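You operate a simulated robot arm through the tools that you are given. There is no shell and no other tool.

You run a simulated robot arm. Do the job below in one go: nothing can be reset, and whatever is moved stays where it is left.

## Task
Set the controls near the far end of the long table. At the end: the brown lever is set to open; the blue lever is set to open; the pink topper is on the white plate; the pink lever is set to open; whatever was shut is shut again. Leave all else as you found it, and nothing knocked over. The blue lever goes anticlockwise seen from above, to its stop. The pink lever goes anticlockwise seen from above, to its stop. The brown lever goes anticlockwise seen from above, to its stop.
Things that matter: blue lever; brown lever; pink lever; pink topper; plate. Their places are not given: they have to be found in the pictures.

It is judged by the outcome, as a careful person would: the job done as asked, and still so three seconds after it is handed in. It fails if anything else is knocked over, pushed out of place, dropped, spilled or broken.

## Robot
A 6-joint arm with a two-finger parallel gripper, fixed in place. Base frame: the origin is at the foot of the arm, x ahead of it, y to its left, z up; the work surface is at about z = 0.75. Readings come in m, rad, newtons and seconds.
With the tool pointing down near the work surface it reaches from about 0.26 to 0.68 m from the base axis. Its first joint turns from -1.152 to 1.152 rad. Payload 2.9 kg.
Tool frame: the origin (TCP) lies between the finger pads and is the grasp point; the fingertips stand 0.03 m ahead of it; z points along the fingers, y is the line along which they close. The gripper opens to 0.11 m. The fingers are 0.02 m wide and 0.01 m thick; the gripper's body (0.048 by 0.112 m) begins 0.055 m behind the TCP.
Orientation is told as [roll, pitch, yaw] about the base's x, y, z axes, in that order, counted from this pose: with the fingers straight down and closing along the base's y, the tool's x points along the base's -x, its y along +y and its z along -z.

## Interface
- The arm moves only by the tool step_arm. Its argument "steps" is a list of rows, each an object (a shift or turn left out is 0, a gripper value left out holds the last) with "delta_rot": the turn, a rotation vector about the tool's x, y, z in rad, a list of three; "dp": the shift along the tool's x, y, z in m, a list of three; "gripper": the opening, from 0 (shut) to 1 (fully open). In form: [{"delta_rot": [rx, ry, rz], "dp": [dx, dy, dz], "gripper": gripper}, ...]. A call has 1 to 20 rows; each row is the pose to reach, as a shift and turn from the pose commanded when the call began, along the tool's axes at that moment. Rows are played at 5 a second. More than 0.05 m and 0.15 rad between two rows, or a gripper value outside its range, and nothing of the call is played. Where a pose cannot be reached the arm comes as near as it can. A force on the tool above 40 N (or 10 N above the force at the start of the call, whichever is more), or a blocked arm, ends the call early, and 0.2 s more pass. Each finger travels about 0.108 m/s and halts on what it meets, pressing with about 25 N; the grip force reading is that of the motor and also rises with nothing between the fingers. The clock runs only during rows and for 0.2 s after the last one: add rows that repeat a pose to give the fingers time. The reply holds the time, the measured pose of the TCP, the force on the tool along the base axes, the opening and the grip force, in the units named above and with some noise, with the torque about the TCP (base axes, N m) and any sound that the robot's microphone picked up.
- Cameras (640 x 400 px; columns grow to the right, rows downward): "scene" is fixed at [0.0861, 0.4501, 1.3802]; the picture's right is [-0.60, -0.80, 0.00], its down [-0.54, 0.40, -0.74] and it looks along [0.59, -0.44, -0.67] (base axes); focal length 281 px, centre (320, 200). "wrist" rides on the gripper at [0.072, 0.017, -0.103] in the tool frame; the picture's right is [-0.23, 0.97, 0.00], its down [-0.76, -0.18, -0.62] and it looks along [-0.61, -0.14, 0.78] (tool axes); focal length 222 px, centre (320, 200).
- grab_frame(camera): a new picture of that camera. It takes no simulated time.
- measure_at(camera, pixels): there is no depth. For up to 12 entries [column, row, z] of the newest picture of that camera ("zoom" is the newest enlarged one), the place [x, y] in the base frame at which the ray of that pixel passes the height z, good to about 0.002 m, but the place of the scene camera against the robot may be out by one fixed shift of up to 0.012 m in any direction. It takes no simulated time.
- enlarge(camera, box): a new picture of the part [left, top, right, bottom] of that camera's present view, enlarged. It takes no simulated time.
- finish_job(): hands the job in; it is judged then, once.

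Unless the task says otherwise, let go and move clear before handing in.

The tools are called after "Emit:" by a JSON object that holds its "fn" and its "kwargs". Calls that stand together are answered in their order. step_arm: Moves the arm, as the interface text tells. Its arguments: {"type":"object","properties":{"steps":{"type":"array","items":{"type":"object","properties":{"delta_rot":{"type":"array","items":{"type":"number"}},"dp":{"type":"array","items":{"type":"number"}},"gripper":{"type":"number"}}}}},"required":["steps"]} The other tools are called the same way: grab_frame (camera) takes a picture; measure_at (camera, pixels) gives the place at which the rays of pixels pass given heights; enlarge (camera, box) takes an enlarged picture of a part of a camera's view; finish_job () hands the job in.

At the start:

```text
time: 0.0
eef_pos: [0.3595, -0.1047, 1.1312]
tool_rot: [0.0, -0.001, 0.0]
ft_force: [-0.7, 0.1, 1.1]
wrist_torque: [-0.03, -0.02, -0.02]
opening: 0.1099
grip_force: 0.0
```

scene: 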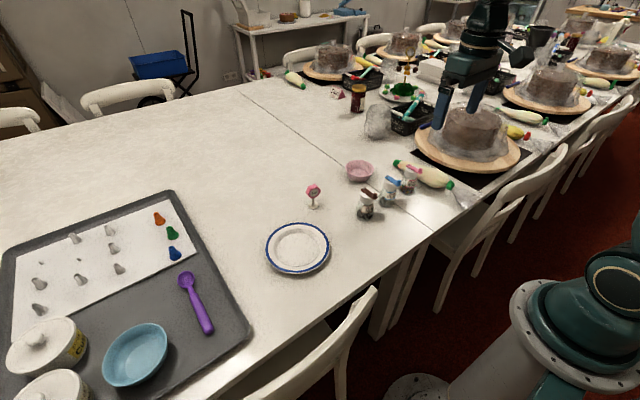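
wrist: 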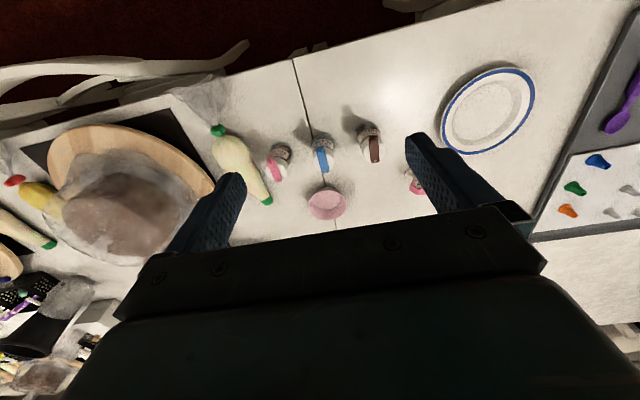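

The scene picture shows three small levers near (367,203), (390,190), (410,178), a pink topper near (313,195), and a plate near (298,247). I'll enlarge these for detail.

Emit:
{"fn": "enlarge", "kwargs": {"camera": "scene", "box": [340, 150, 460, 225]}}

Emit:
{"fn": "enlarge", "kwargs": {"camera": "scene", "box": [250, 170, 370, 280]}}

Emit:
{"fn": "enlarge", "kwargs": {"camera": "wrist", "box": [240, 100, 440, 225]}}

```text
5.33 times, centred on (400, 188) of scene
```

zoom: 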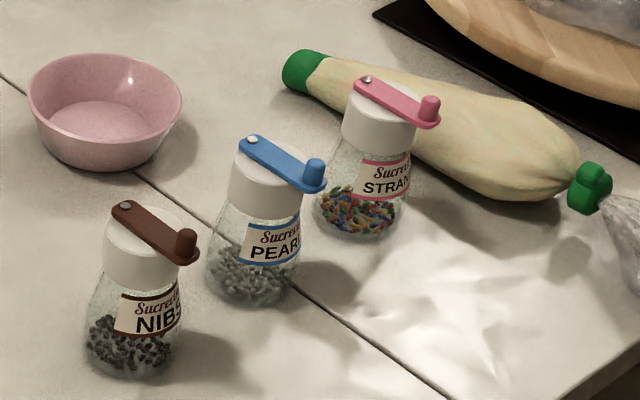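

```text
3.64 times, centred on (310, 225) of scene
```

zoom: 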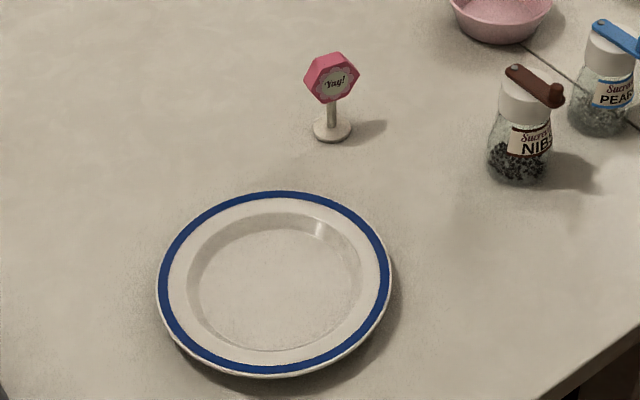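

```text
3.20 times, centred on (340, 162) of wrist
```

zoom: 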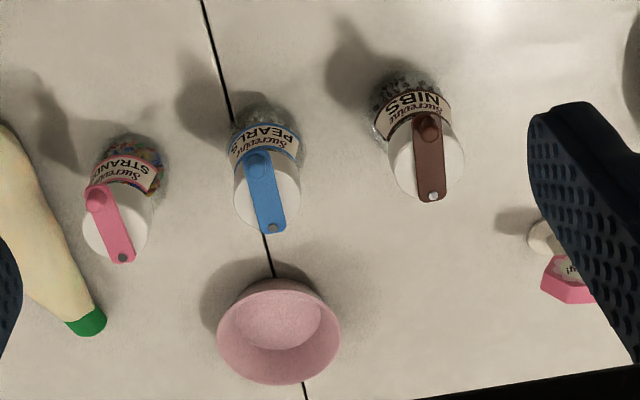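

The three levers sit on jars: each has a silver pin on the far side and a knob on the near side. I'll measure the pins and knobs in both cameras and triangulate their heights.

Emit:
{"fn": "measure_at", "kwargs": {"camera": "scene", "pixels": [[363.4, 188.6, 0.8], [363.4, 188.6, 0.85], [375.1, 194.6, 0.8], [375.1, 194.6, 0.85], [387.3, 176.3, 0.8], [387.3, 176.3, 0.85], [398.9, 181.1, 0.8], [398.9, 181.1, 0.85], [409, 165, 0.8], [409, 165, 0.85], [420.6, 169.1, 0.8], [420.6, 169.1, 0.85]]}}

Emit:
{"fn": "measure_at", "kwargs": {"camera": "wrist", "pixels": [[375, 161.6, 0.8], [375, 161.6, 0.85], [373.4, 139.1, 0.8], [373.4, 139.1, 0.85], [324.7, 171.3, 0.8], [324.7, 171.3, 0.85], [320.6, 150.6, 0.8], [320.6, 150.6, 0.85], [278.4, 180.6, 0.8], [278.4, 180.6, 0.85], [270.3, 161.6, 0.8], [270.3, 161.6, 0.85]]}}

```text
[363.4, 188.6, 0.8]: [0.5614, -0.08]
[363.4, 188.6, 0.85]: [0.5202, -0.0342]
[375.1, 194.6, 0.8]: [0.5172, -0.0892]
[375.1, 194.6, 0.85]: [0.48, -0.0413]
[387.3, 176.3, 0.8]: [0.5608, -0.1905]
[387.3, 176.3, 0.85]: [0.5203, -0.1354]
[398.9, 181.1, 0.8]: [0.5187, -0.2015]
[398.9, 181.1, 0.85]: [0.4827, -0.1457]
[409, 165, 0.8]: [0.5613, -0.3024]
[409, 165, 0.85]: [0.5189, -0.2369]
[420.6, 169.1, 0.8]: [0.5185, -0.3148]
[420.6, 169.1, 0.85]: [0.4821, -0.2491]
```

```text
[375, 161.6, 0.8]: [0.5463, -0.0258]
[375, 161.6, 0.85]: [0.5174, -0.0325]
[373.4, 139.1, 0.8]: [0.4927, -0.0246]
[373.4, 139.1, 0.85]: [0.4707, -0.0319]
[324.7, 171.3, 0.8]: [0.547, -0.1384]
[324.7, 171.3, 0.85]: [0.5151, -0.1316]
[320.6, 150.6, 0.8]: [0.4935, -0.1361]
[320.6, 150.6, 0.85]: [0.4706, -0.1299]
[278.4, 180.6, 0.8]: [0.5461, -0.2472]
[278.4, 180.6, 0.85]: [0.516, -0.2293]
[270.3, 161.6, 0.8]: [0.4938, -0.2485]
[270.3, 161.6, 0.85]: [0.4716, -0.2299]
```

The pins come out at x≈0.515 and the knobs at x≈0.467, both at z≈0.855, with the handles pointing toward the base. I'll lower the arm for a closer wrist view before touching anything.

Emit:
{"fn": "step_arm", "kwargs": {"steps": [{"dp": [-0.0, -0.01, 0.04]}, {"dp": [-0.01, -0.02, 0.08]}, {"dp": [-0.015, -0.02, 0.12]}, {"dp": [-0.02, -0.02, 0.15]}, {"dp": [-0.02, -0.02, 0.15]}]}}

Emit:
{"fn": "grab_frame", "kwargs": {"camera": "wrist"}}

Emit:
{"fn": "measure_at", "kwargs": {"camera": "scene", "pixels": [[314, 207, 0.75], [298, 247, 0.755], [266, 247, 0.76], [330, 247, 0.76], [298, 224, 0.76], [298, 273, 0.76], [364.4, 216, 0.75], [387, 203, 0.75], [408, 190, 0.75]]}}

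```text
time: 1.2
eef_pos: [0.3793, -0.1243, 0.9811]
tool_rot: [-0.001, 0.001, 0.0]
ft_force: [-0.1, -0.2, 0.2]
wrist_torque: [-0.01, 0.01, -0.01]
opening: 0.1102
grip_force: 0.1
```

```text
taken
```

wrist: 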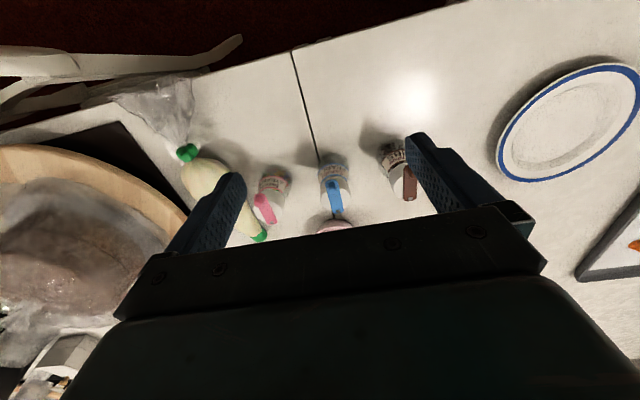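

```text
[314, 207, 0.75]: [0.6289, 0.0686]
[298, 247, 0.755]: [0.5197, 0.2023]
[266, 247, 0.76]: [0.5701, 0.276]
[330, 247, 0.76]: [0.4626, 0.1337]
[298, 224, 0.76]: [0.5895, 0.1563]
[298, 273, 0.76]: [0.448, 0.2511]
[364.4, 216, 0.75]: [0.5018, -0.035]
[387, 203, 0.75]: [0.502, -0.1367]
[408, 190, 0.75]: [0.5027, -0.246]
```

The wrist image is upside-down (near side at the top), and the levers are visible at (263,208), (333,200) and (409,185). I'll enlarge for exact pixels.

Emit:
{"fn": "enlarge", "kwargs": {"camera": "wrist", "box": [240, 130, 440, 255]}}

```text
3.20 times, centred on (340, 192) of wrist
```

zoom: 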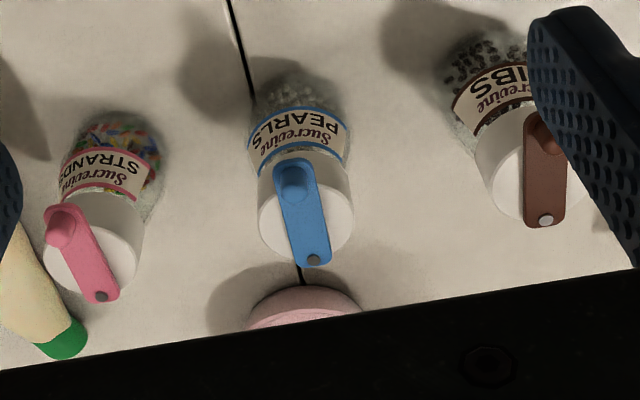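

I'll measure the pins and knobs in this closer view at two heights, so I can triangulate against the first wrist view.

Emit:
{"fn": "measure_at", "kwargs": {"camera": "zoom", "pixels": [[102, 296, 0.85], [102, 296, 0.86], [62, 220, 0.85], [62, 220, 0.86], [314, 260, 0.85], [314, 260, 0.86], [292, 178, 0.85], [292, 178, 0.86], [545, 220, 0.85], [545, 220, 0.86], [540, 140, 0.85], [540, 140, 0.86]]}}

```text
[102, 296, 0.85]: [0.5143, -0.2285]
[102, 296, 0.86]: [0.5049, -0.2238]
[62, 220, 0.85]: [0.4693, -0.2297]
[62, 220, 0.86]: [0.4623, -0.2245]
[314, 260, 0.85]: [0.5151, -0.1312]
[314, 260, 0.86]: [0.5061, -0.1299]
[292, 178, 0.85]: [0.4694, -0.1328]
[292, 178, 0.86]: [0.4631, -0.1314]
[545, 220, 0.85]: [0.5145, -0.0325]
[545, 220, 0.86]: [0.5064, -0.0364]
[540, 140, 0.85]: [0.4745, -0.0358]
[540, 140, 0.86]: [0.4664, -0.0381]
```

The pins sit at about (0.516, -0.230), (0.516, -0.131) and (0.517, -0.032), with knob tops near z≈0.86. I'll close the gripper and hover on the +y side of the pink knob, above the lids, to check alignment.

Emit:
{"fn": "step_arm", "kwargs": {"steps": [{"dp": [-0.02, -0.02, 0.0], "gripper": 0}, {"dp": [-0.05, -0.045, 0.0], "gripper": 0}, {"dp": [-0.081, -0.072, 0.02], "gripper": 0}, {"dp": [-0.081, -0.072, 0.06], "gripper": 0}, {"dp": [-0.081, -0.072, 0.06], "gripper": 0}]}}

Emit:
{"fn": "enlarge", "kwargs": {"camera": "wrist", "box": [220, 100, 420, 225]}}

Emit:
{"fn": "enlarge", "kwargs": {"camera": "scene", "box": [350, 125, 450, 187]}}

```text
time: 2.4
eef_pos: [0.4602, -0.1953, 0.9226]
tool_rot: [0.002, 0.001, 0.001]
ft_force: [0.5, 0.8, -1.3]
wrist_torque: [-0.03, -0.01, 0.01]
opening: 0.0003
grip_force: 25.3
```

```text
3.20 times, centred on (320, 162) of wrist
```

zoom: 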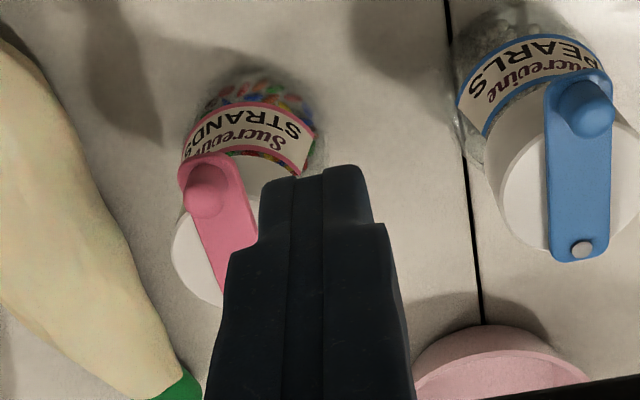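

```text
6.40 times, centred on (400, 156) of scene
```

zoom: 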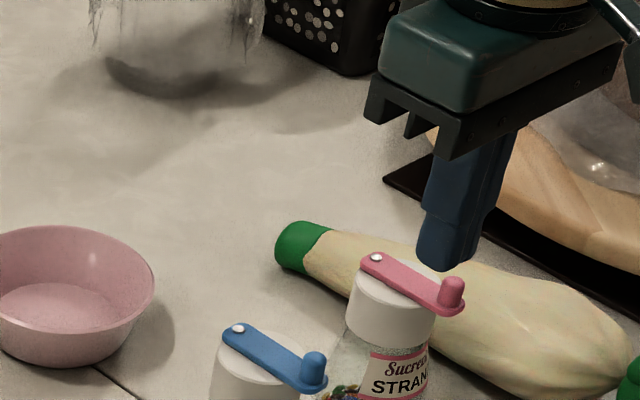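

The closed fingers hover above and on the +y side of the pink knob. I'll measure again from this lower viewpoint to fix heights.

Emit:
{"fn": "grab_frame", "kwargs": {"camera": "wrist"}}

Emit:
{"fn": "measure_at", "kwargs": {"camera": "wrist", "pixels": [[401.9, 178.1, 0.84], [401.9, 178.1, 0.85], [401.9, 178.1, 0.86], [402.5, 133, 0.85], [402.5, 133, 0.86], [402.5, 133, 0.87], [285, 158, 0.85], [285, 158, 0.86], [285, 158, 0.87]]}}

```text
taken
```

wrist: 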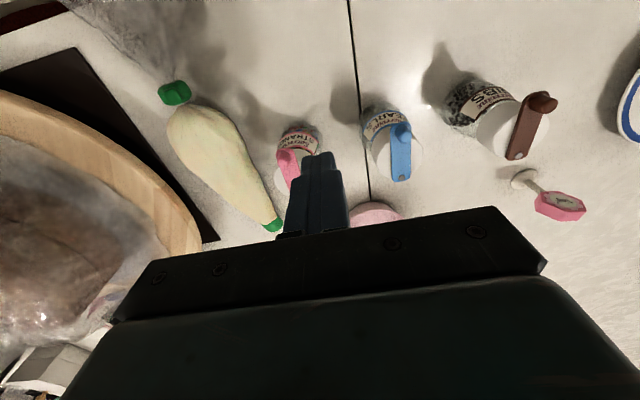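

```text
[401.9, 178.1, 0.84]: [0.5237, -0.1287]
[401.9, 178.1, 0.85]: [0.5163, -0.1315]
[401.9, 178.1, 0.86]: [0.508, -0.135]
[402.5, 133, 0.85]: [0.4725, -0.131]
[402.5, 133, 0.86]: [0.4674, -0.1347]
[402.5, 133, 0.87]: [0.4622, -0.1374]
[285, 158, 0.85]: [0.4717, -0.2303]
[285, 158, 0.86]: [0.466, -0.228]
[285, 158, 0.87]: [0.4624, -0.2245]
```

The blue pin agrees at z≈0.85 across views, so the knobs span roughly z 0.85–0.86. I'll descend beside the pink knob, so the tips reach about z 0.852, and check the view.

Emit:
{"fn": "step_arm", "kwargs": {"steps": [{"dp": [0, 0, 0.02]}, {"dp": [0, 0, 0.04]}, {"dp": [0, 0, 0.04]}]}}

Emit:
{"fn": "enlarge", "kwargs": {"camera": "scene", "box": [370, 135, 450, 185]}}

Emit:
{"fn": "enlarge", "kwargs": {"camera": "wrist", "box": [240, 100, 400, 200]}}

```text
time: 3.2
eef_pos: [0.4599, -0.1964, 0.8813]
tool_rot: [0.001, 0.001, 0.0]
ft_force: [-0.3, -0.5, -0.4]
wrist_torque: [-0.04, 0.0, -0.02]
opening: 0.0
grip_force: 24.4
```

```text
8.00 times, centred on (410, 160) of scene
```

zoom: 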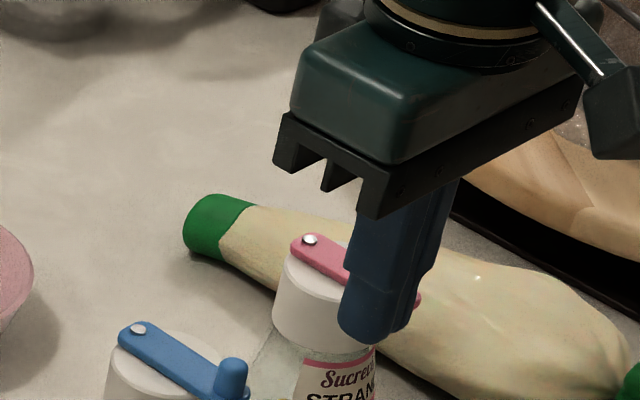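

```text
4.00 times, centred on (320, 150) of wrist
```

zoom: 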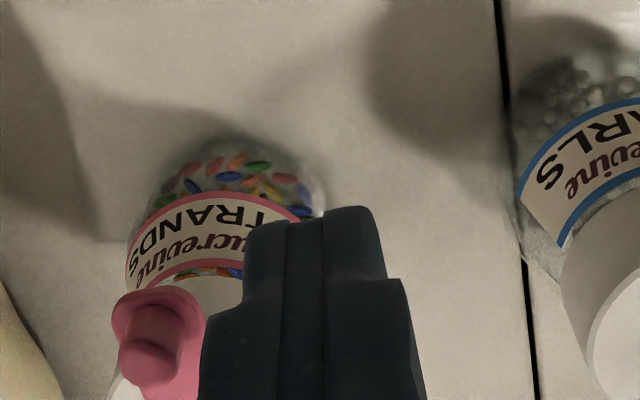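

The tips are level with the pink knob and clear on its +y side (knob at (150,340) in the wrist zoom). I'll slide to contact and push a short arc anticlockwise, rotating the wrist with it.

Emit:
{"fn": "step_arm", "kwargs": {"steps": [{"dp": [-0.0065, -0.0103, 0]}, {"dp": [-0.0075, -0.0163, 0]}, {"dp": [-0.0056, -0.0237, 0], "delta_rot": [0, 0, -0.15]}]}}

Emit:
{"fn": "enlarge", "kwargs": {"camera": "scene", "box": [370, 135, 450, 185]}}

Emit:
{"fn": "enlarge", "kwargs": {"camera": "wrist", "box": [240, 100, 400, 200]}}

```text
time: 4.0
eef_pos: [0.4648, -0.2189, 0.8819]
tool_rot: [0.0, 0.001, 0.149]
ft_force: [-0.4, 0.1, -0.4]
wrist_torque: [-0.01, 0.01, 0.01]
opening: 0.0
grip_force: 24.7
```

```text
8.00 times, centred on (410, 160) of scene
```

zoom: 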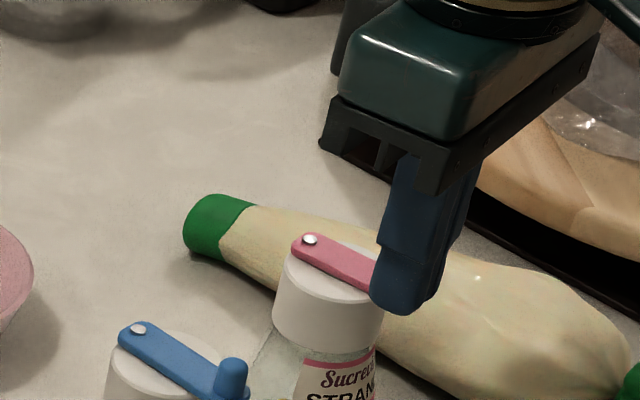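

```text
4.00 times, centred on (320, 150) of wrist
```

zoom: 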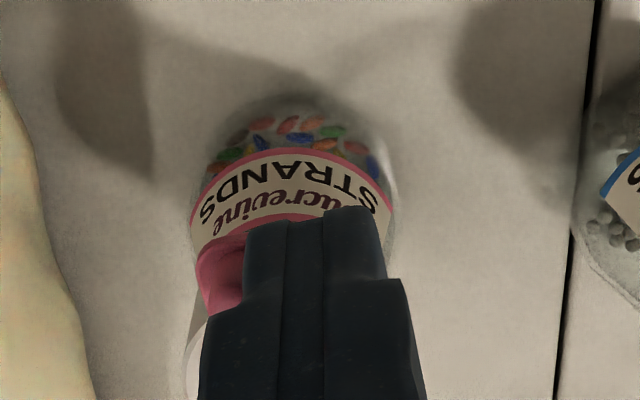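

There is no force yet, and the tip is right beside the pink knob. I'll continue the arc two more small steps.

Emit:
{"fn": "step_arm", "kwargs": {"steps": [{"dp": [0.0019, -0.0074, 0], "delta_rot": [0, 0, -0.15]}, {"dp": [0.0026, -0.0149, 0], "delta_rot": [0, 0, -0.3]}]}}

Emit:
{"fn": "enlarge", "kwargs": {"camera": "scene", "box": [370, 135, 450, 185]}}

Emit:
{"fn": "enlarge", "kwargs": {"camera": "wrist", "box": [240, 100, 400, 200]}}

```text
time: 4.6
eef_pos: [0.4659, -0.2357, 0.88]
tool_rot: [0.001, -0.001, 0.451]
ft_force: [-0.2, -0.4, -0.5]
wrist_torque: [0.02, -0.02, 0.01]
opening: 0.0002
grip_force: 25.7
```

```text
8.00 times, centred on (410, 160) of scene
```

zoom: 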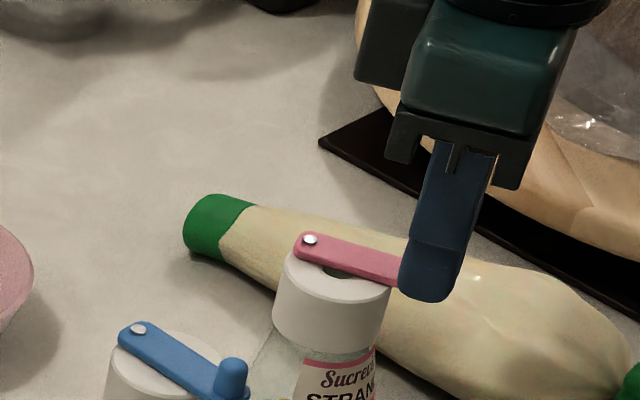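

```text
4.00 times, centred on (320, 150) of wrist
```

zoom: 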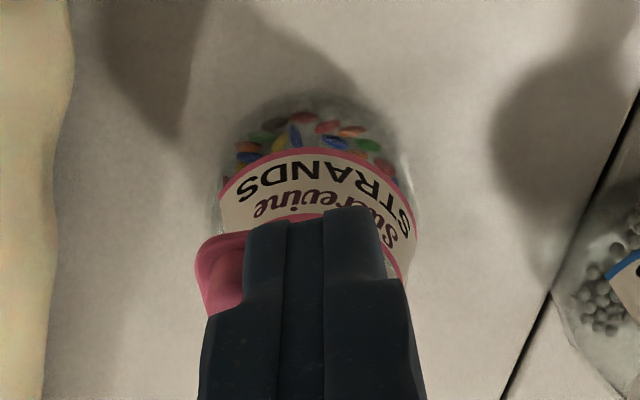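

The pink lever is turning, exposing the hole in the lid, and the jar isn't moving or showing force. I'll continue the arc.

Emit:
{"fn": "step_arm", "kwargs": {"steps": [{"dp": [0.0019, -0.0074, 0], "delta_rot": [0, 0, -0.15]}, {"dp": [0.0026, -0.0149, 0], "delta_rot": [0, 0, -0.3]}, {"dp": [0.0022, -0.0225, 0], "delta_rot": [0, 0, -0.45]}]}}

Emit:
{"fn": "enlarge", "kwargs": {"camera": "scene", "box": [370, 135, 450, 185]}}

Emit:
{"fn": "enlarge", "kwargs": {"camera": "wrist", "box": [240, 100, 400, 200]}}

```text
time: 5.4
eef_pos: [0.4738, -0.2562, 0.882]
tool_rot: [0.001, -0.001, 0.903]
ft_force: [-0.7, -0.1, -0.7]
wrist_torque: [0.02, 0.0, -0.03]
opening: 0.0001
grip_force: 24.8
```

```text
8.00 times, centred on (410, 160) of scene
```

zoom: 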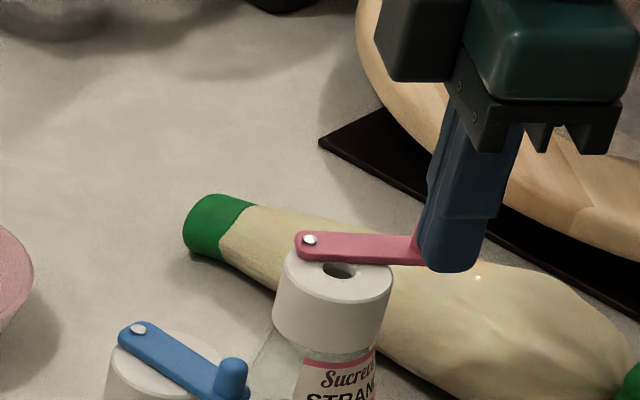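

```text
4.00 times, centred on (320, 150) of wrist
```

zoom: 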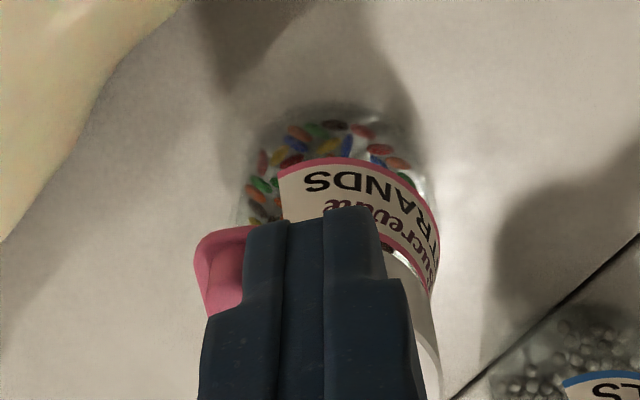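

The lever is now about 50° round with no load. I'll keep going in smaller steps and watch for the stop.

Emit:
{"fn": "step_arm", "kwargs": {"steps": [{"dp": [0.0014, -0.0049, 0], "delta_rot": [0, 0, -0.1]}, {"dp": [0.0022, -0.0099, 0], "delta_rot": [0, 0, -0.2]}, {"dp": [0.0026, -0.0149, 0], "delta_rot": [0, 0, -0.3]}]}}

Emit:
{"fn": "enlarge", "kwargs": {"camera": "scene", "box": [370, 135, 450, 185]}}

Emit:
{"fn": "enlarge", "kwargs": {"camera": "wrist", "box": [240, 100, 400, 200]}}

```text
time: 6.2
eef_pos: [0.4836, -0.2675, 0.882]
tool_rot: [0.0, -0.001, 1.202]
ft_force: [-0.1, 0.4, 0.3]
wrist_torque: [0.05, -0.06, 0.0]
opening: 0.0
grip_force: 25.2
```

```text
8.00 times, centred on (410, 160) of scene
```

zoom: 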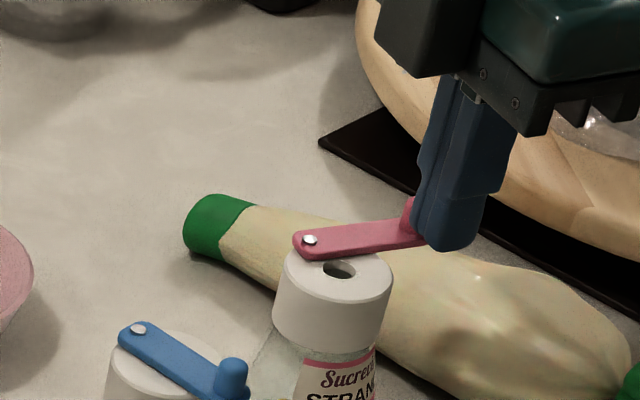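

```text
4.00 times, centred on (320, 150) of wrist
```

zoom: 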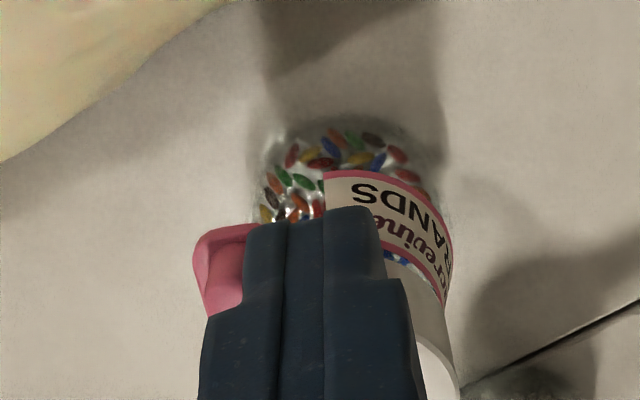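

It still moves freely at about 69°. I'll continue in 0.1 rad steps.

Emit:
{"fn": "step_arm", "kwargs": {"steps": [{"dp": [0.0014, -0.0049, 0], "delta_rot": [0, 0, -0.1]}, {"dp": [0.0022, -0.0099, 0], "delta_rot": [0, 0, -0.2]}]}}

Emit:
{"fn": "enlarge", "kwargs": {"camera": "scene", "box": [370, 135, 450, 185]}}

Emit:
{"fn": "enlarge", "kwargs": {"camera": "wrist", "box": [240, 100, 400, 200]}}

```text
time: 6.8
eef_pos: [0.4911, -0.2733, 0.8807]
tool_rot: [0.0, 0.0, 1.403]
ft_force: [-0.2, 0.6, 0.4]
wrist_torque: [-0.03, 0.01, 0.0]
opening: 0.0001
grip_force: 24.7
```

```text
8.00 times, centred on (410, 160) of scene
```

zoom: 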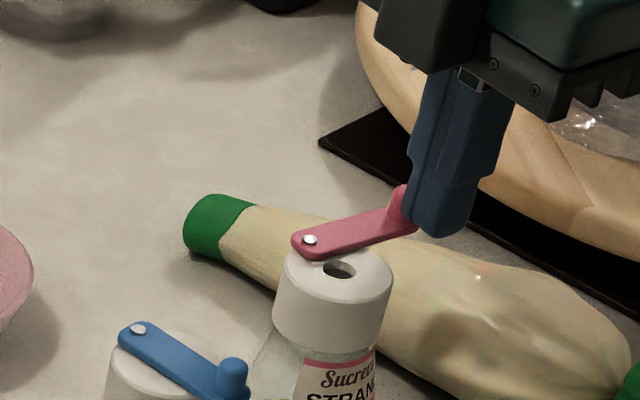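

```text
4.00 times, centred on (320, 150) of wrist
```

zoom: 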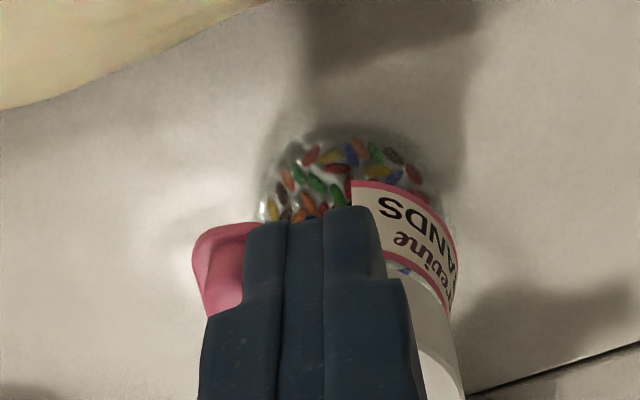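

No stop yet at about 80°, and the jar hasn't moved. I'll take finer increments.

Emit:
{"fn": "step_arm", "kwargs": {"steps": [{"dp": [0.0007, -0.0024, 0], "delta_rot": [0, 0, -0.05]}, {"dp": [0.0014, -0.0049, 0], "delta_rot": [0, 0, -0.1]}]}}

Emit:
{"fn": "enlarge", "kwargs": {"camera": "scene", "box": [370, 135, 450, 185]}}

```text
time: 7.4
eef_pos: [0.4957, -0.275, 0.8805]
tool_rot: [0.0, 0.0, 1.5]
ft_force: [-0.4, -0.5, 0.5]
wrist_torque: [0.0, -0.01, 0.01]
opening: 0.0001
grip_force: 25.0
```

```text
8.00 times, centred on (410, 160) of scene
```

zoom: 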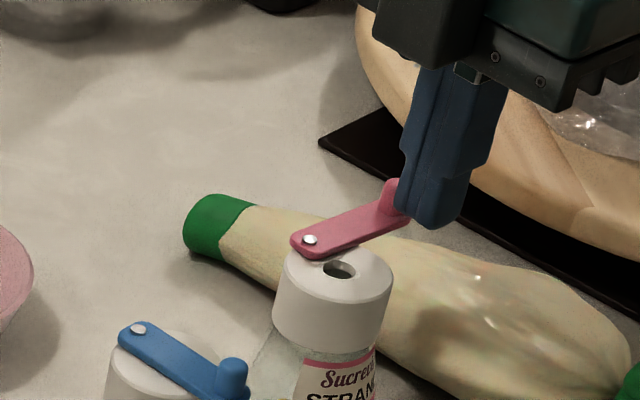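

Still free at about 86°. I'll take another small advance.

Emit:
{"fn": "step_arm", "kwargs": {"steps": [{"dp": [0.0007, -0.0024, 0], "delta_rot": [0, 0, -0.05]}, {"dp": [0.0014, -0.0049, 0], "delta_rot": [0, 0, -0.1]}]}}

Emit:
{"fn": "enlarge", "kwargs": {"camera": "scene", "box": [370, 135, 450, 185]}}

```text
time: 8.0
eef_pos: [0.5017, -0.2781, 0.8806]
tool_rot: [0.001, 0.001, 1.601]
ft_force: [0.1, -0.2, 0.2]
wrist_torque: [0.03, 0.02, -0.02]
opening: 0.0
grip_force: 24.7
```

```text
8.00 times, centred on (410, 160) of scene
```

zoom: 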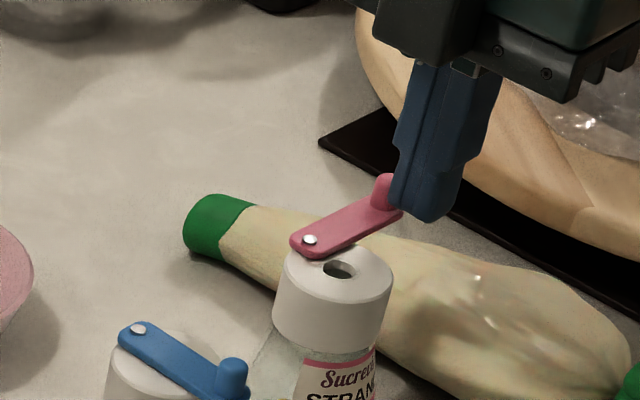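

There is no stop yet at about 92°. I'll continue.

Emit:
{"fn": "step_arm", "kwargs": {"steps": [{"dp": [0.0007, -0.0024, 0], "delta_rot": [0, 0, -0.05]}, {"dp": [0.0014, -0.0049, 0], "delta_rot": [0, 0, -0.1]}]}}

Emit:
{"fn": "enlarge", "kwargs": {"camera": "scene", "box": [370, 135, 450, 185]}}

```text
time: 8.6
eef_pos: [0.5047, -0.2785, 0.8803]
tool_rot: [0.001, 0.0, 1.701]
ft_force: [0.7, 0.2, 0.4]
wrist_torque: [0.03, -0.02, 0.01]
opening: 0.0001
grip_force: 24.9
```

```text
8.00 times, centred on (410, 160) of scene
```

zoom: 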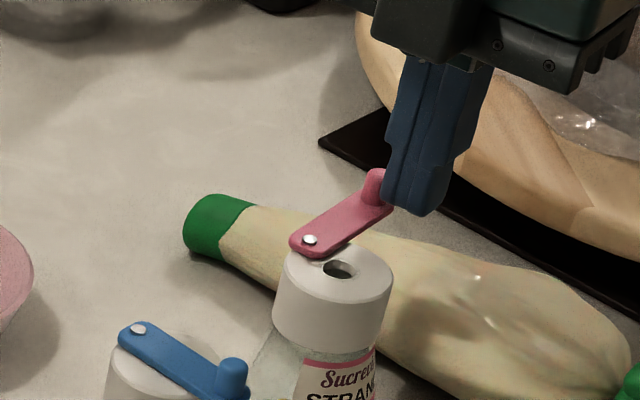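

Still free at about 97°, and the force is only noise. I'll continue.

Emit:
{"fn": "step_arm", "kwargs": {"steps": [{"dp": [0.0007, -0.0024, 0], "delta_rot": [0, 0, -0.05]}, {"dp": [0.0014, -0.0049, 0], "delta_rot": [0, 0, -0.1]}]}}

Emit:
{"fn": "enlarge", "kwargs": {"camera": "scene", "box": [370, 135, 450, 185]}}

```text
time: 9.2
eef_pos: [0.5117, -0.2805, 0.8812]
tool_rot: [-0.001, -0.001, 1.803]
ft_force: [0.4, -0.8, -0.1]
wrist_torque: [-0.04, -0.01, -0.02]
opening: 0.0001
grip_force: 25.3
```

```text
8.00 times, centred on (410, 160) of scene
```

zoom: 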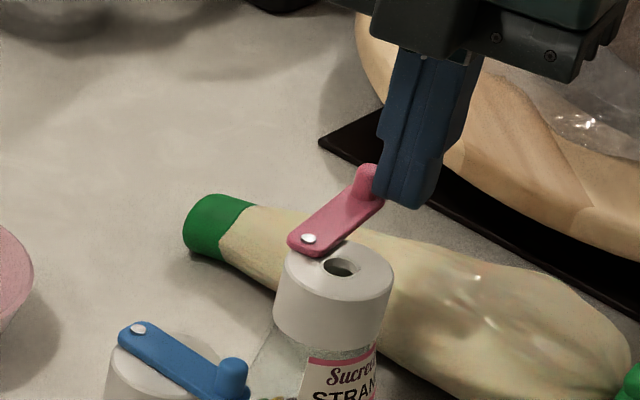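

The latest zoom shows the jar itself nudged slightly (label shifted about 10 px at 8x, pin 2 px), so the pink lever has reached its stop at about 100°. I'll back off and lift clear, then inspect.

Emit:
{"fn": "step_arm", "kwargs": {"steps": [{"dp": [0, 0.006, 0]}, {"dp": [0, 0.012, 0]}, {"dp": [0, 0.012, -0.03]}, {"dp": [0, 0.012, -0.07]}, {"dp": [0, 0.012, -0.07]}]}}

Emit:
{"fn": "enlarge", "kwargs": {"camera": "scene", "box": [340, 150, 460, 225]}}

Emit:
{"fn": "grab_frame", "kwargs": {"camera": "wrist"}}

```text
time: 10.4
eef_pos: [0.499, -0.2832, 0.9518]
tool_rot: [0.0, 0.0, 1.8]
ft_force: [0.8, -0.1, -0.1]
wrist_torque: [-0.01, 0.0, 0.02]
opening: 0.0001
grip_force: 24.9
```

```text
5.33 times, centred on (400, 188) of scene
```

zoom: 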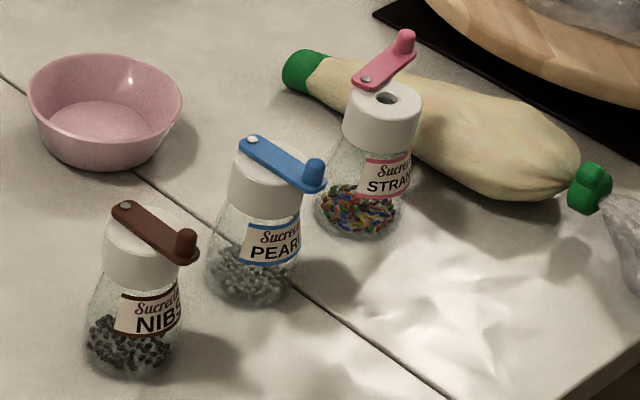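

```text
taken
```

wrist: 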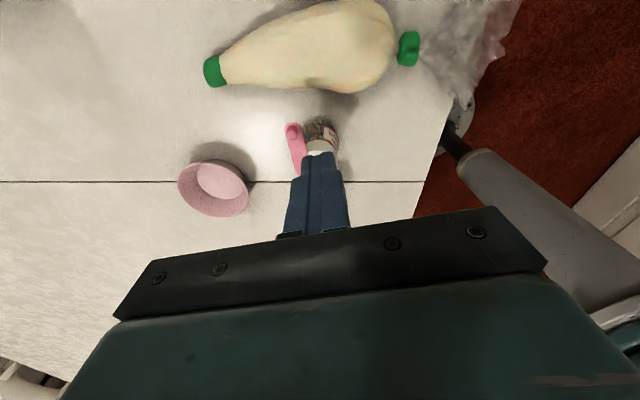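

The pink lever now points well past sideways, with its lid hole exposed and the jar still standing in place. I'll unwind the wrist and move to hover on the +y side of the blue knob.

Emit:
{"fn": "step_arm", "kwargs": {"steps": [{"dp": [-0.0139, -0.0006, 0], "delta_rot": [0, 0, 0.1385]}, {"dp": [-0.0278, -0.0013, 0], "delta_rot": [0, 0, 0.277]}, {"dp": [-0.0417, -0.0019, 0], "delta_rot": [0, 0, 0.4155]}, {"dp": [-0.0556, -0.0026, 0], "delta_rot": [0, 0, 0.554]}, {"dp": [-0.0695, -0.0032, 0], "delta_rot": [0, 0, 0.6925]}, {"dp": [-0.0834, -0.0038, 0], "delta_rot": [0, 0, 0.831]}, {"dp": [-0.0973, -0.0045, 0], "delta_rot": [0, 0, 0.9695]}, {"dp": [-0.1112, -0.0051, 0], "delta_rot": [0, 0, 1.108]}, {"dp": [-0.1251, -0.0058, 0], "delta_rot": [0, 0, 1.2465]}, {"dp": [-0.139, -0.0064, 0], "delta_rot": [0, 0, 1.385]}, {"dp": [-0.1529, -0.007, 0], "delta_rot": [0, 0, 1.5235]}, {"dp": [-0.1668, -0.0077, 0], "delta_rot": [0, 0, 1.662]}, {"dp": [-0.1808, -0.0083, 0], "delta_rot": [0, 0, 1.8]}, {"dp": [-0.1808, -0.0083, 0], "delta_rot": [0, 0, 1.8]}]}}

Emit:
{"fn": "enlarge", "kwargs": {"camera": "wrist", "box": [220, 100, 420, 225]}}

Emit:
{"fn": "enlarge", "kwargs": {"camera": "scene", "box": [340, 150, 460, 225]}}

```text
time: 13.4
eef_pos: [0.4656, -0.104, 0.9505]
tool_rot: [-0.002, 0.0, -0.003]
ft_force: [-0.4, 0.6, -0.4]
wrist_torque: [0.0, -0.01, 0.0]
opening: 0.0
grip_force: 25.3
```

```text
3.20 times, centred on (320, 162) of wrist
```

zoom: 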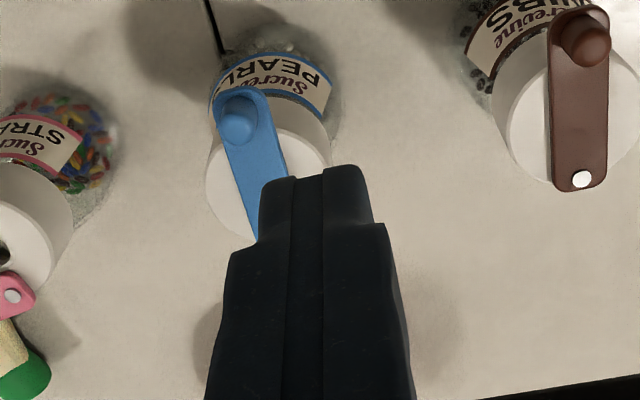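

```text
5.33 times, centred on (400, 188) of scene
```

zoom: 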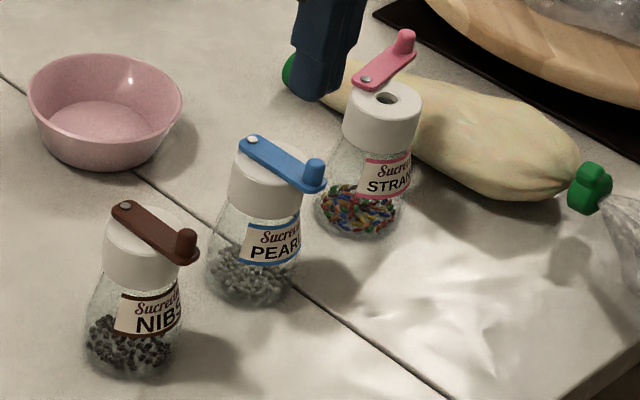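

The tip is well placed beside the blue knob. I'll descend, make contact, and push the first part of the arc.

Emit:
{"fn": "step_arm", "kwargs": {"steps": [{"dp": [0, 0, 0.03]}, {"dp": [0, 0, 0.055]}, {"dp": [0, 0, 0.07]}, {"dp": [0, 0, 0.07]}, {"dp": [-0.002, -0.0055, 0.07]}, {"dp": [-0.002, -0.0103, 0.07]}, {"dp": [-0.0001, -0.0177, 0.07], "delta_rot": [0, 0, -0.15]}, {"dp": [0.0006, -0.0252, 0.07], "delta_rot": [0, 0, -0.3]}, {"dp": [0.0002, -0.0328, 0.07], "delta_rot": [0, 0, -0.45]}]}}

Emit:
{"fn": "enlarge", "kwargs": {"camera": "scene", "box": [340, 150, 420, 200]}}

Emit:
{"fn": "enlarge", "kwargs": {"camera": "wrist", "box": [240, 100, 400, 200]}}

```text
time: 15.4
eef_pos: [0.4659, -0.138, 0.8806]
tool_rot: [0.0, 0.001, 0.453]
ft_force: [0.4, 1.0, -0.4]
wrist_torque: [-0.04, 0.0, 0.0]
opening: 0.0
grip_force: 25.4
```

```text
8.00 times, centred on (380, 175) of scene
```

zoom: 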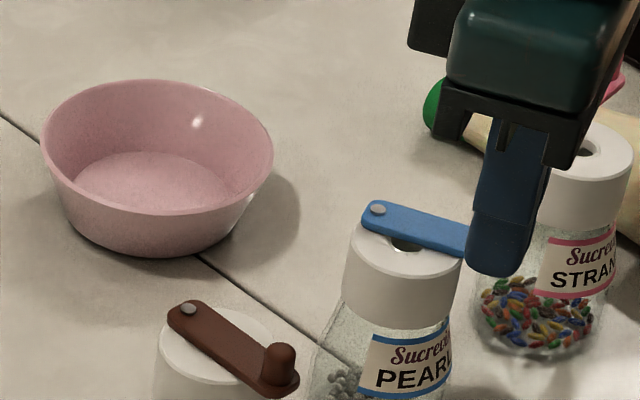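

```text
4.00 times, centred on (320, 150) of wrist
```

zoom: 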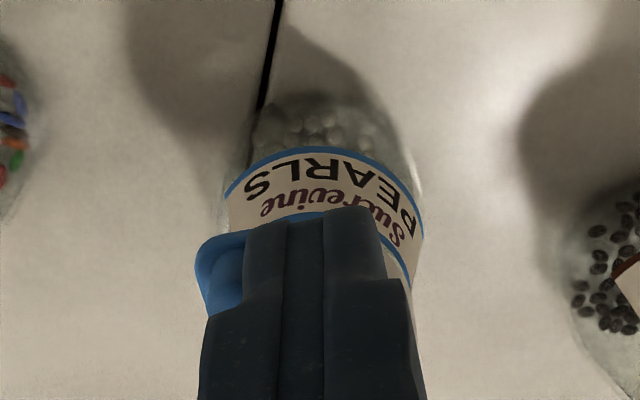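

The blue lever is turning cleanly. I'll continue the arc to about 70°.

Emit:
{"fn": "step_arm", "kwargs": {"steps": [{"dp": [0.0019, -0.0074, 0], "delta_rot": [0, 0, -0.15]}, {"dp": [0.0026, -0.0149, 0], "delta_rot": [0, 0, -0.3]}, {"dp": [0.0022, -0.0225, 0], "delta_rot": [0, 0, -0.45]}, {"dp": [0.0006, -0.0299, 0], "delta_rot": [0, 0, -0.6]}, {"dp": [-0.002, -0.037, 0], "delta_rot": [0, 0, -0.75]}]}}

Emit:
{"fn": "enlarge", "kwargs": {"camera": "scene", "box": [350, 150, 430, 200]}}

Emit:
{"fn": "enlarge", "kwargs": {"camera": "wrist", "box": [240, 100, 400, 200]}}

```text
time: 16.6
eef_pos: [0.4844, -0.1696, 0.8801]
tool_rot: [0.0, 0.0, 1.203]
ft_force: [-1.2, -0.1, 0.1]
wrist_torque: [0.01, 0.04, -0.01]
opening: 0.0
grip_force: 25.1
```

```text
8.00 times, centred on (390, 175) of scene
```

zoom: 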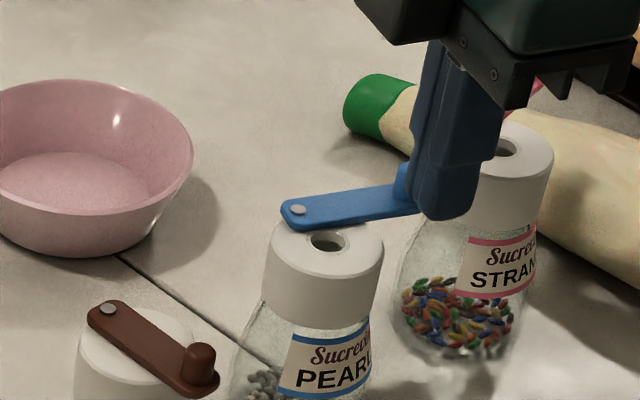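

```text
4.00 times, centred on (320, 150) of wrist
```

zoom: 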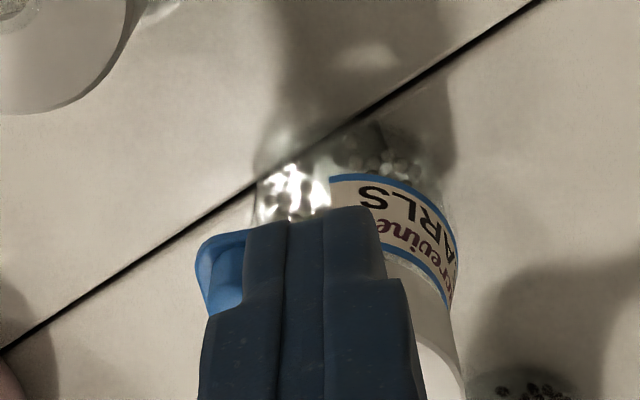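

It's still free at about 69° with the jar steady. I'll advance to about 89°.

Emit:
{"fn": "step_arm", "kwargs": {"steps": [{"dp": [0.0019, -0.0074, 0], "delta_rot": [0, 0, -0.15]}, {"dp": [0.0026, -0.0149, 0], "delta_rot": [0, 0, -0.3]}, {"dp": [0.0026, -0.0174, 0], "delta_rot": [0, 0, -0.35]}]}}

Emit:
{"fn": "enlarge", "kwargs": {"camera": "scene", "box": [350, 150, 430, 200]}}

```text
time: 17.4
eef_pos: [0.4984, -0.1774, 0.8807]
tool_rot: [0.002, 0.0, 1.552]
ft_force: [-0.2, 0.2, 0.7]
wrist_torque: [0.02, 0.0, 0.01]
opening: 0.0001
grip_force: 24.4
```

```text
8.00 times, centred on (390, 175) of scene
```

zoom: 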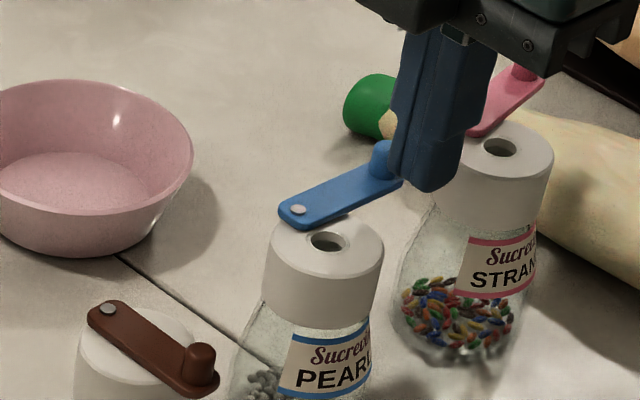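

Jar still steady at about 89° (pin at (299,210)). I'll take single small steps from here.

Emit:
{"fn": "step_arm", "kwargs": {"steps": [{"dp": [0.0007, -0.0024, 0], "delta_rot": [0, 0, -0.05]}, {"dp": [0.0014, -0.0049, 0], "delta_rot": [0, 0, -0.1]}, {"dp": [0.0016, -0.0061, 0], "delta_rot": [0, 0, -0.125]}]}}

Emit:
{"fn": "enlarge", "kwargs": {"camera": "scene", "box": [350, 150, 430, 200]}}

```text
time: 18.2
eef_pos: [0.5045, -0.1792, 0.8818]
tool_rot: [0.001, 0.0, 1.676]
ft_force: [-0.2, 0.1, 0.4]
wrist_torque: [-0.02, 0.01, 0.05]
opening: 0.0
grip_force: 24.8
```

```text
8.00 times, centred on (390, 175) of scene
```

zoom: 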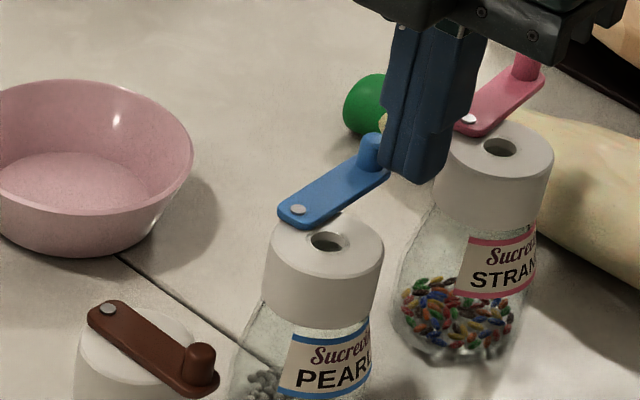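

It's still free at about 96°. I'll take another 0.05 rad.

Emit:
{"fn": "step_arm", "kwargs": {"steps": [{"dp": [0.0004, -0.0012, 0], "delta_rot": [0, 0, -0.025]}, {"dp": [0.0007, -0.0024, 0], "delta_rot": [0, 0, -0.05]}]}}

Emit:
{"fn": "enlarge", "kwargs": {"camera": "scene", "box": [350, 150, 430, 200]}}

```text
time: 18.8
eef_pos: [0.5068, -0.1789, 0.8811]
tool_rot: [0.002, -0.001, 1.724]
ft_force: [-0.5, -0.6, 0.9]
wrist_torque: [0.02, 0.01, 0.01]
opening: 0.0002
grip_force: 25.0
```

```text
8.00 times, centred on (390, 175) of scene
```

zoom: 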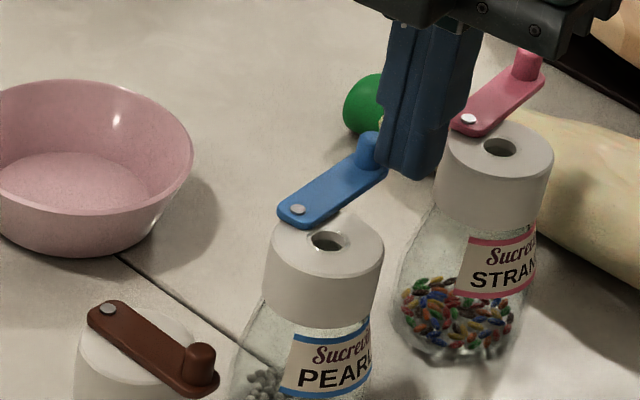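

Possibly a hint of label shift (about 2 px). I'll advance 0.04 rad more and compare.

Emit:
{"fn": "step_arm", "kwargs": {"steps": [{"dp": [0.0003, -0.001, 0], "delta_rot": [0, 0, -0.02]}, {"dp": [0.0006, -0.002, 0], "delta_rot": [0, 0, -0.04]}]}}

Emit:
{"fn": "enlarge", "kwargs": {"camera": "scene", "box": [350, 150, 430, 200]}}

```text
time: 19.4
eef_pos: [0.5104, -0.1798, 0.8807]
tool_rot: [-0.001, 0.0, 1.764]
ft_force: [-0.5, 0.8, 0.6]
wrist_torque: [0.01, 0.01, 0.04]
opening: 0.0002
grip_force: 24.8
```

```text
8.00 times, centred on (390, 175) of scene
```

zoom: 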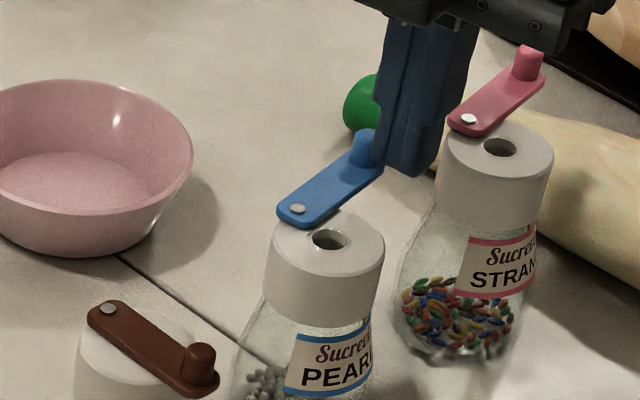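

The blue jar's label has now shifted right about 5 px, so the lever is at its stop. I'll back off and lift, then travel to the brown knob.

Emit:
{"fn": "step_arm", "kwargs": {"steps": [{"dp": [0, 0.006, 0]}, {"dp": [0, 0.012, 0]}, {"dp": [0, 0.012, -0.03]}, {"dp": [0, 0.012, -0.07]}, {"dp": [0, 0.012, -0.07]}]}}

Emit:
{"fn": "enlarge", "kwargs": {"camera": "scene", "box": [340, 150, 460, 225]}}

```text
time: 20.6
eef_pos: [0.4991, -0.1824, 0.9528]
tool_rot: [0.0, -0.001, 1.765]
ft_force: [-0.1, -0.6, 0.2]
wrist_torque: [-0.02, 0.01, 0.01]
opening: 0.0002
grip_force: 25.1
```

```text
5.33 times, centred on (400, 188) of scene
```

zoom: 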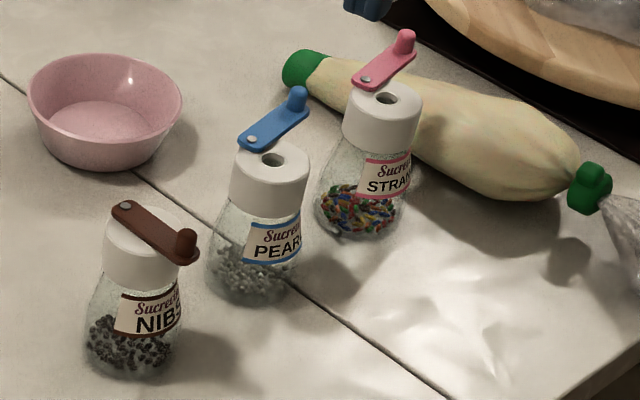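

Blue is open like pink, and the jars are in place. I'll travel to hover beside the brown knob while unwinding the wrist.

Emit:
{"fn": "step_arm", "kwargs": {"steps": [{"dp": [-0.0138, -0.0002, 0], "delta_rot": [0, 0, 0.1358]}, {"dp": [-0.0277, -0.0004, 0], "delta_rot": [0, 0, 0.2715]}, {"dp": [-0.0415, -0.0006, 0], "delta_rot": [0, 0, 0.4073]}, {"dp": [-0.0554, -0.0009, 0], "delta_rot": [0, 0, 0.5431]}, {"dp": [-0.0692, -0.0011, 0], "delta_rot": [0, 0, 0.6788]}, {"dp": [-0.083, -0.0013, 0], "delta_rot": [0, 0, 0.8146]}, {"dp": [-0.0969, -0.0015, 0], "delta_rot": [0, 0, 0.9504]}, {"dp": [-0.1107, -0.0017, 0], "delta_rot": [0, 0, 1.0862]}, {"dp": [-0.1245, -0.0019, 0], "delta_rot": [0, 0, 1.2219]}, {"dp": [-0.1384, -0.0022, 0], "delta_rot": [0, 0, 1.3577]}, {"dp": [-0.1522, -0.0024, 0], "delta_rot": [0, 0, 1.4935]}, {"dp": [-0.1661, -0.0026, 0], "delta_rot": [0, 0, 1.6292]}, {"dp": [-0.1799, -0.0028, 0], "delta_rot": [0, 0, 1.765]}, {"dp": [-0.1799, -0.0028, 0], "delta_rot": [0, 0, 1.765]}]}}

Emit:
{"fn": "enlarge", "kwargs": {"camera": "wrist", "box": [220, 100, 420, 225]}}

Emit:
{"fn": "enlarge", "kwargs": {"camera": "scene", "box": [320, 160, 400, 210]}}

```text
time: 23.6
eef_pos: [0.4661, -0.0054, 0.9509]
tool_rot: [-0.001, 0.0, -0.002]
ft_force: [-0.4, -0.9, -0.4]
wrist_torque: [0.0, 0.03, -0.01]
opening: 0.0
grip_force: 25.2
```

```text
3.20 times, centred on (320, 162) of wrist
```

zoom: 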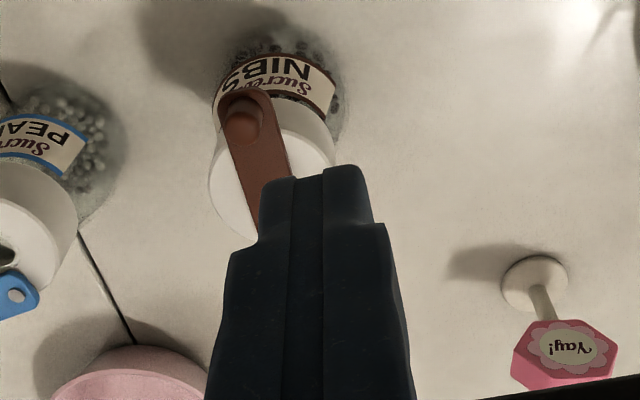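

```text
8.00 times, centred on (360, 185) of scene
```

zoom: 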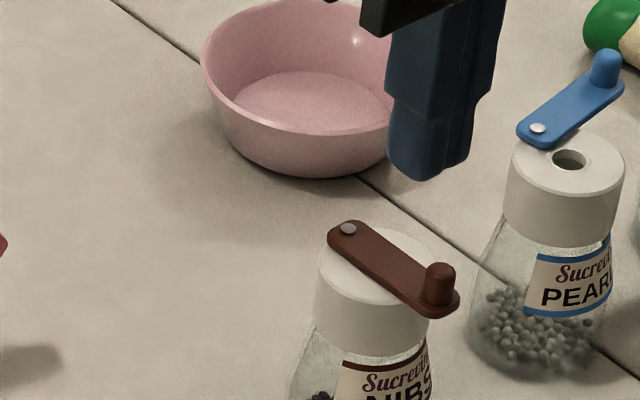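

The geometry matches what worked for blue (knob at (243,118) in the wrist zoom). I'll run the same descend and push sequence.

Emit:
{"fn": "step_arm", "kwargs": {"steps": [{"dp": [0, 0, 0.03]}, {"dp": [0, 0, 0.055]}, {"dp": [0, 0, 0.07]}, {"dp": [0, 0, 0.07]}, {"dp": [-0.002, -0.0055, 0.07]}, {"dp": [-0.002, -0.0103, 0.07]}, {"dp": [-0.0001, -0.0177, 0.07], "delta_rot": [0, 0, -0.15]}, {"dp": [0.0006, -0.0252, 0.07], "delta_rot": [0, 0, -0.3]}, {"dp": [0.0002, -0.0328, 0.07], "delta_rot": [0, 0, -0.45]}]}}

Emit:
{"fn": "enlarge", "kwargs": {"camera": "scene", "box": [330, 160, 410, 210]}}

Emit:
{"fn": "enlarge", "kwargs": {"camera": "wrist", "box": [240, 100, 400, 200]}}

```text
time: 25.6
eef_pos: [0.4655, -0.0395, 0.8821]
tool_rot: [0.001, -0.001, 0.451]
ft_force: [0.3, 0.0, -0.5]
wrist_torque: [0.0, 0.0, -0.02]
opening: 0.0
grip_force: 24.9
```

```text
8.00 times, centred on (370, 185) of scene
```

zoom: 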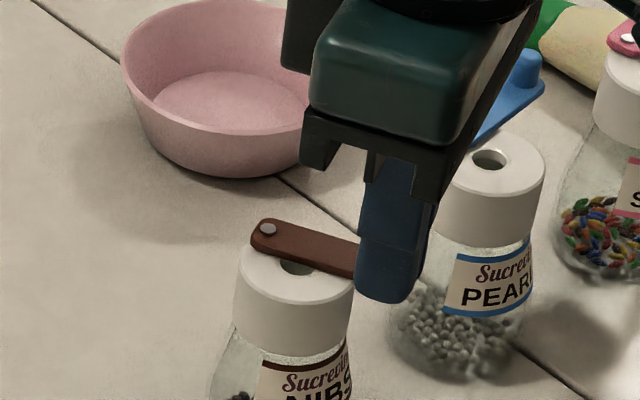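

```text
4.00 times, centred on (320, 150) of wrist
```

zoom: 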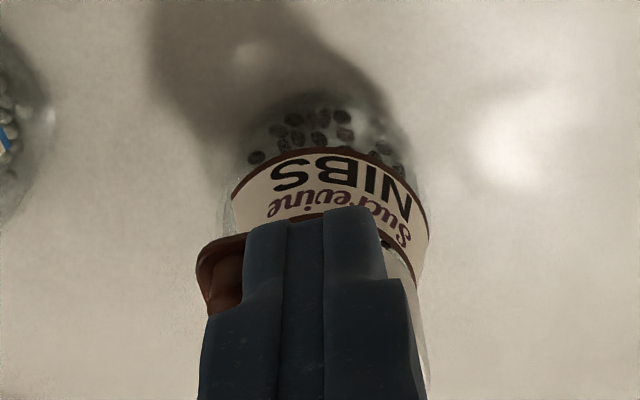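

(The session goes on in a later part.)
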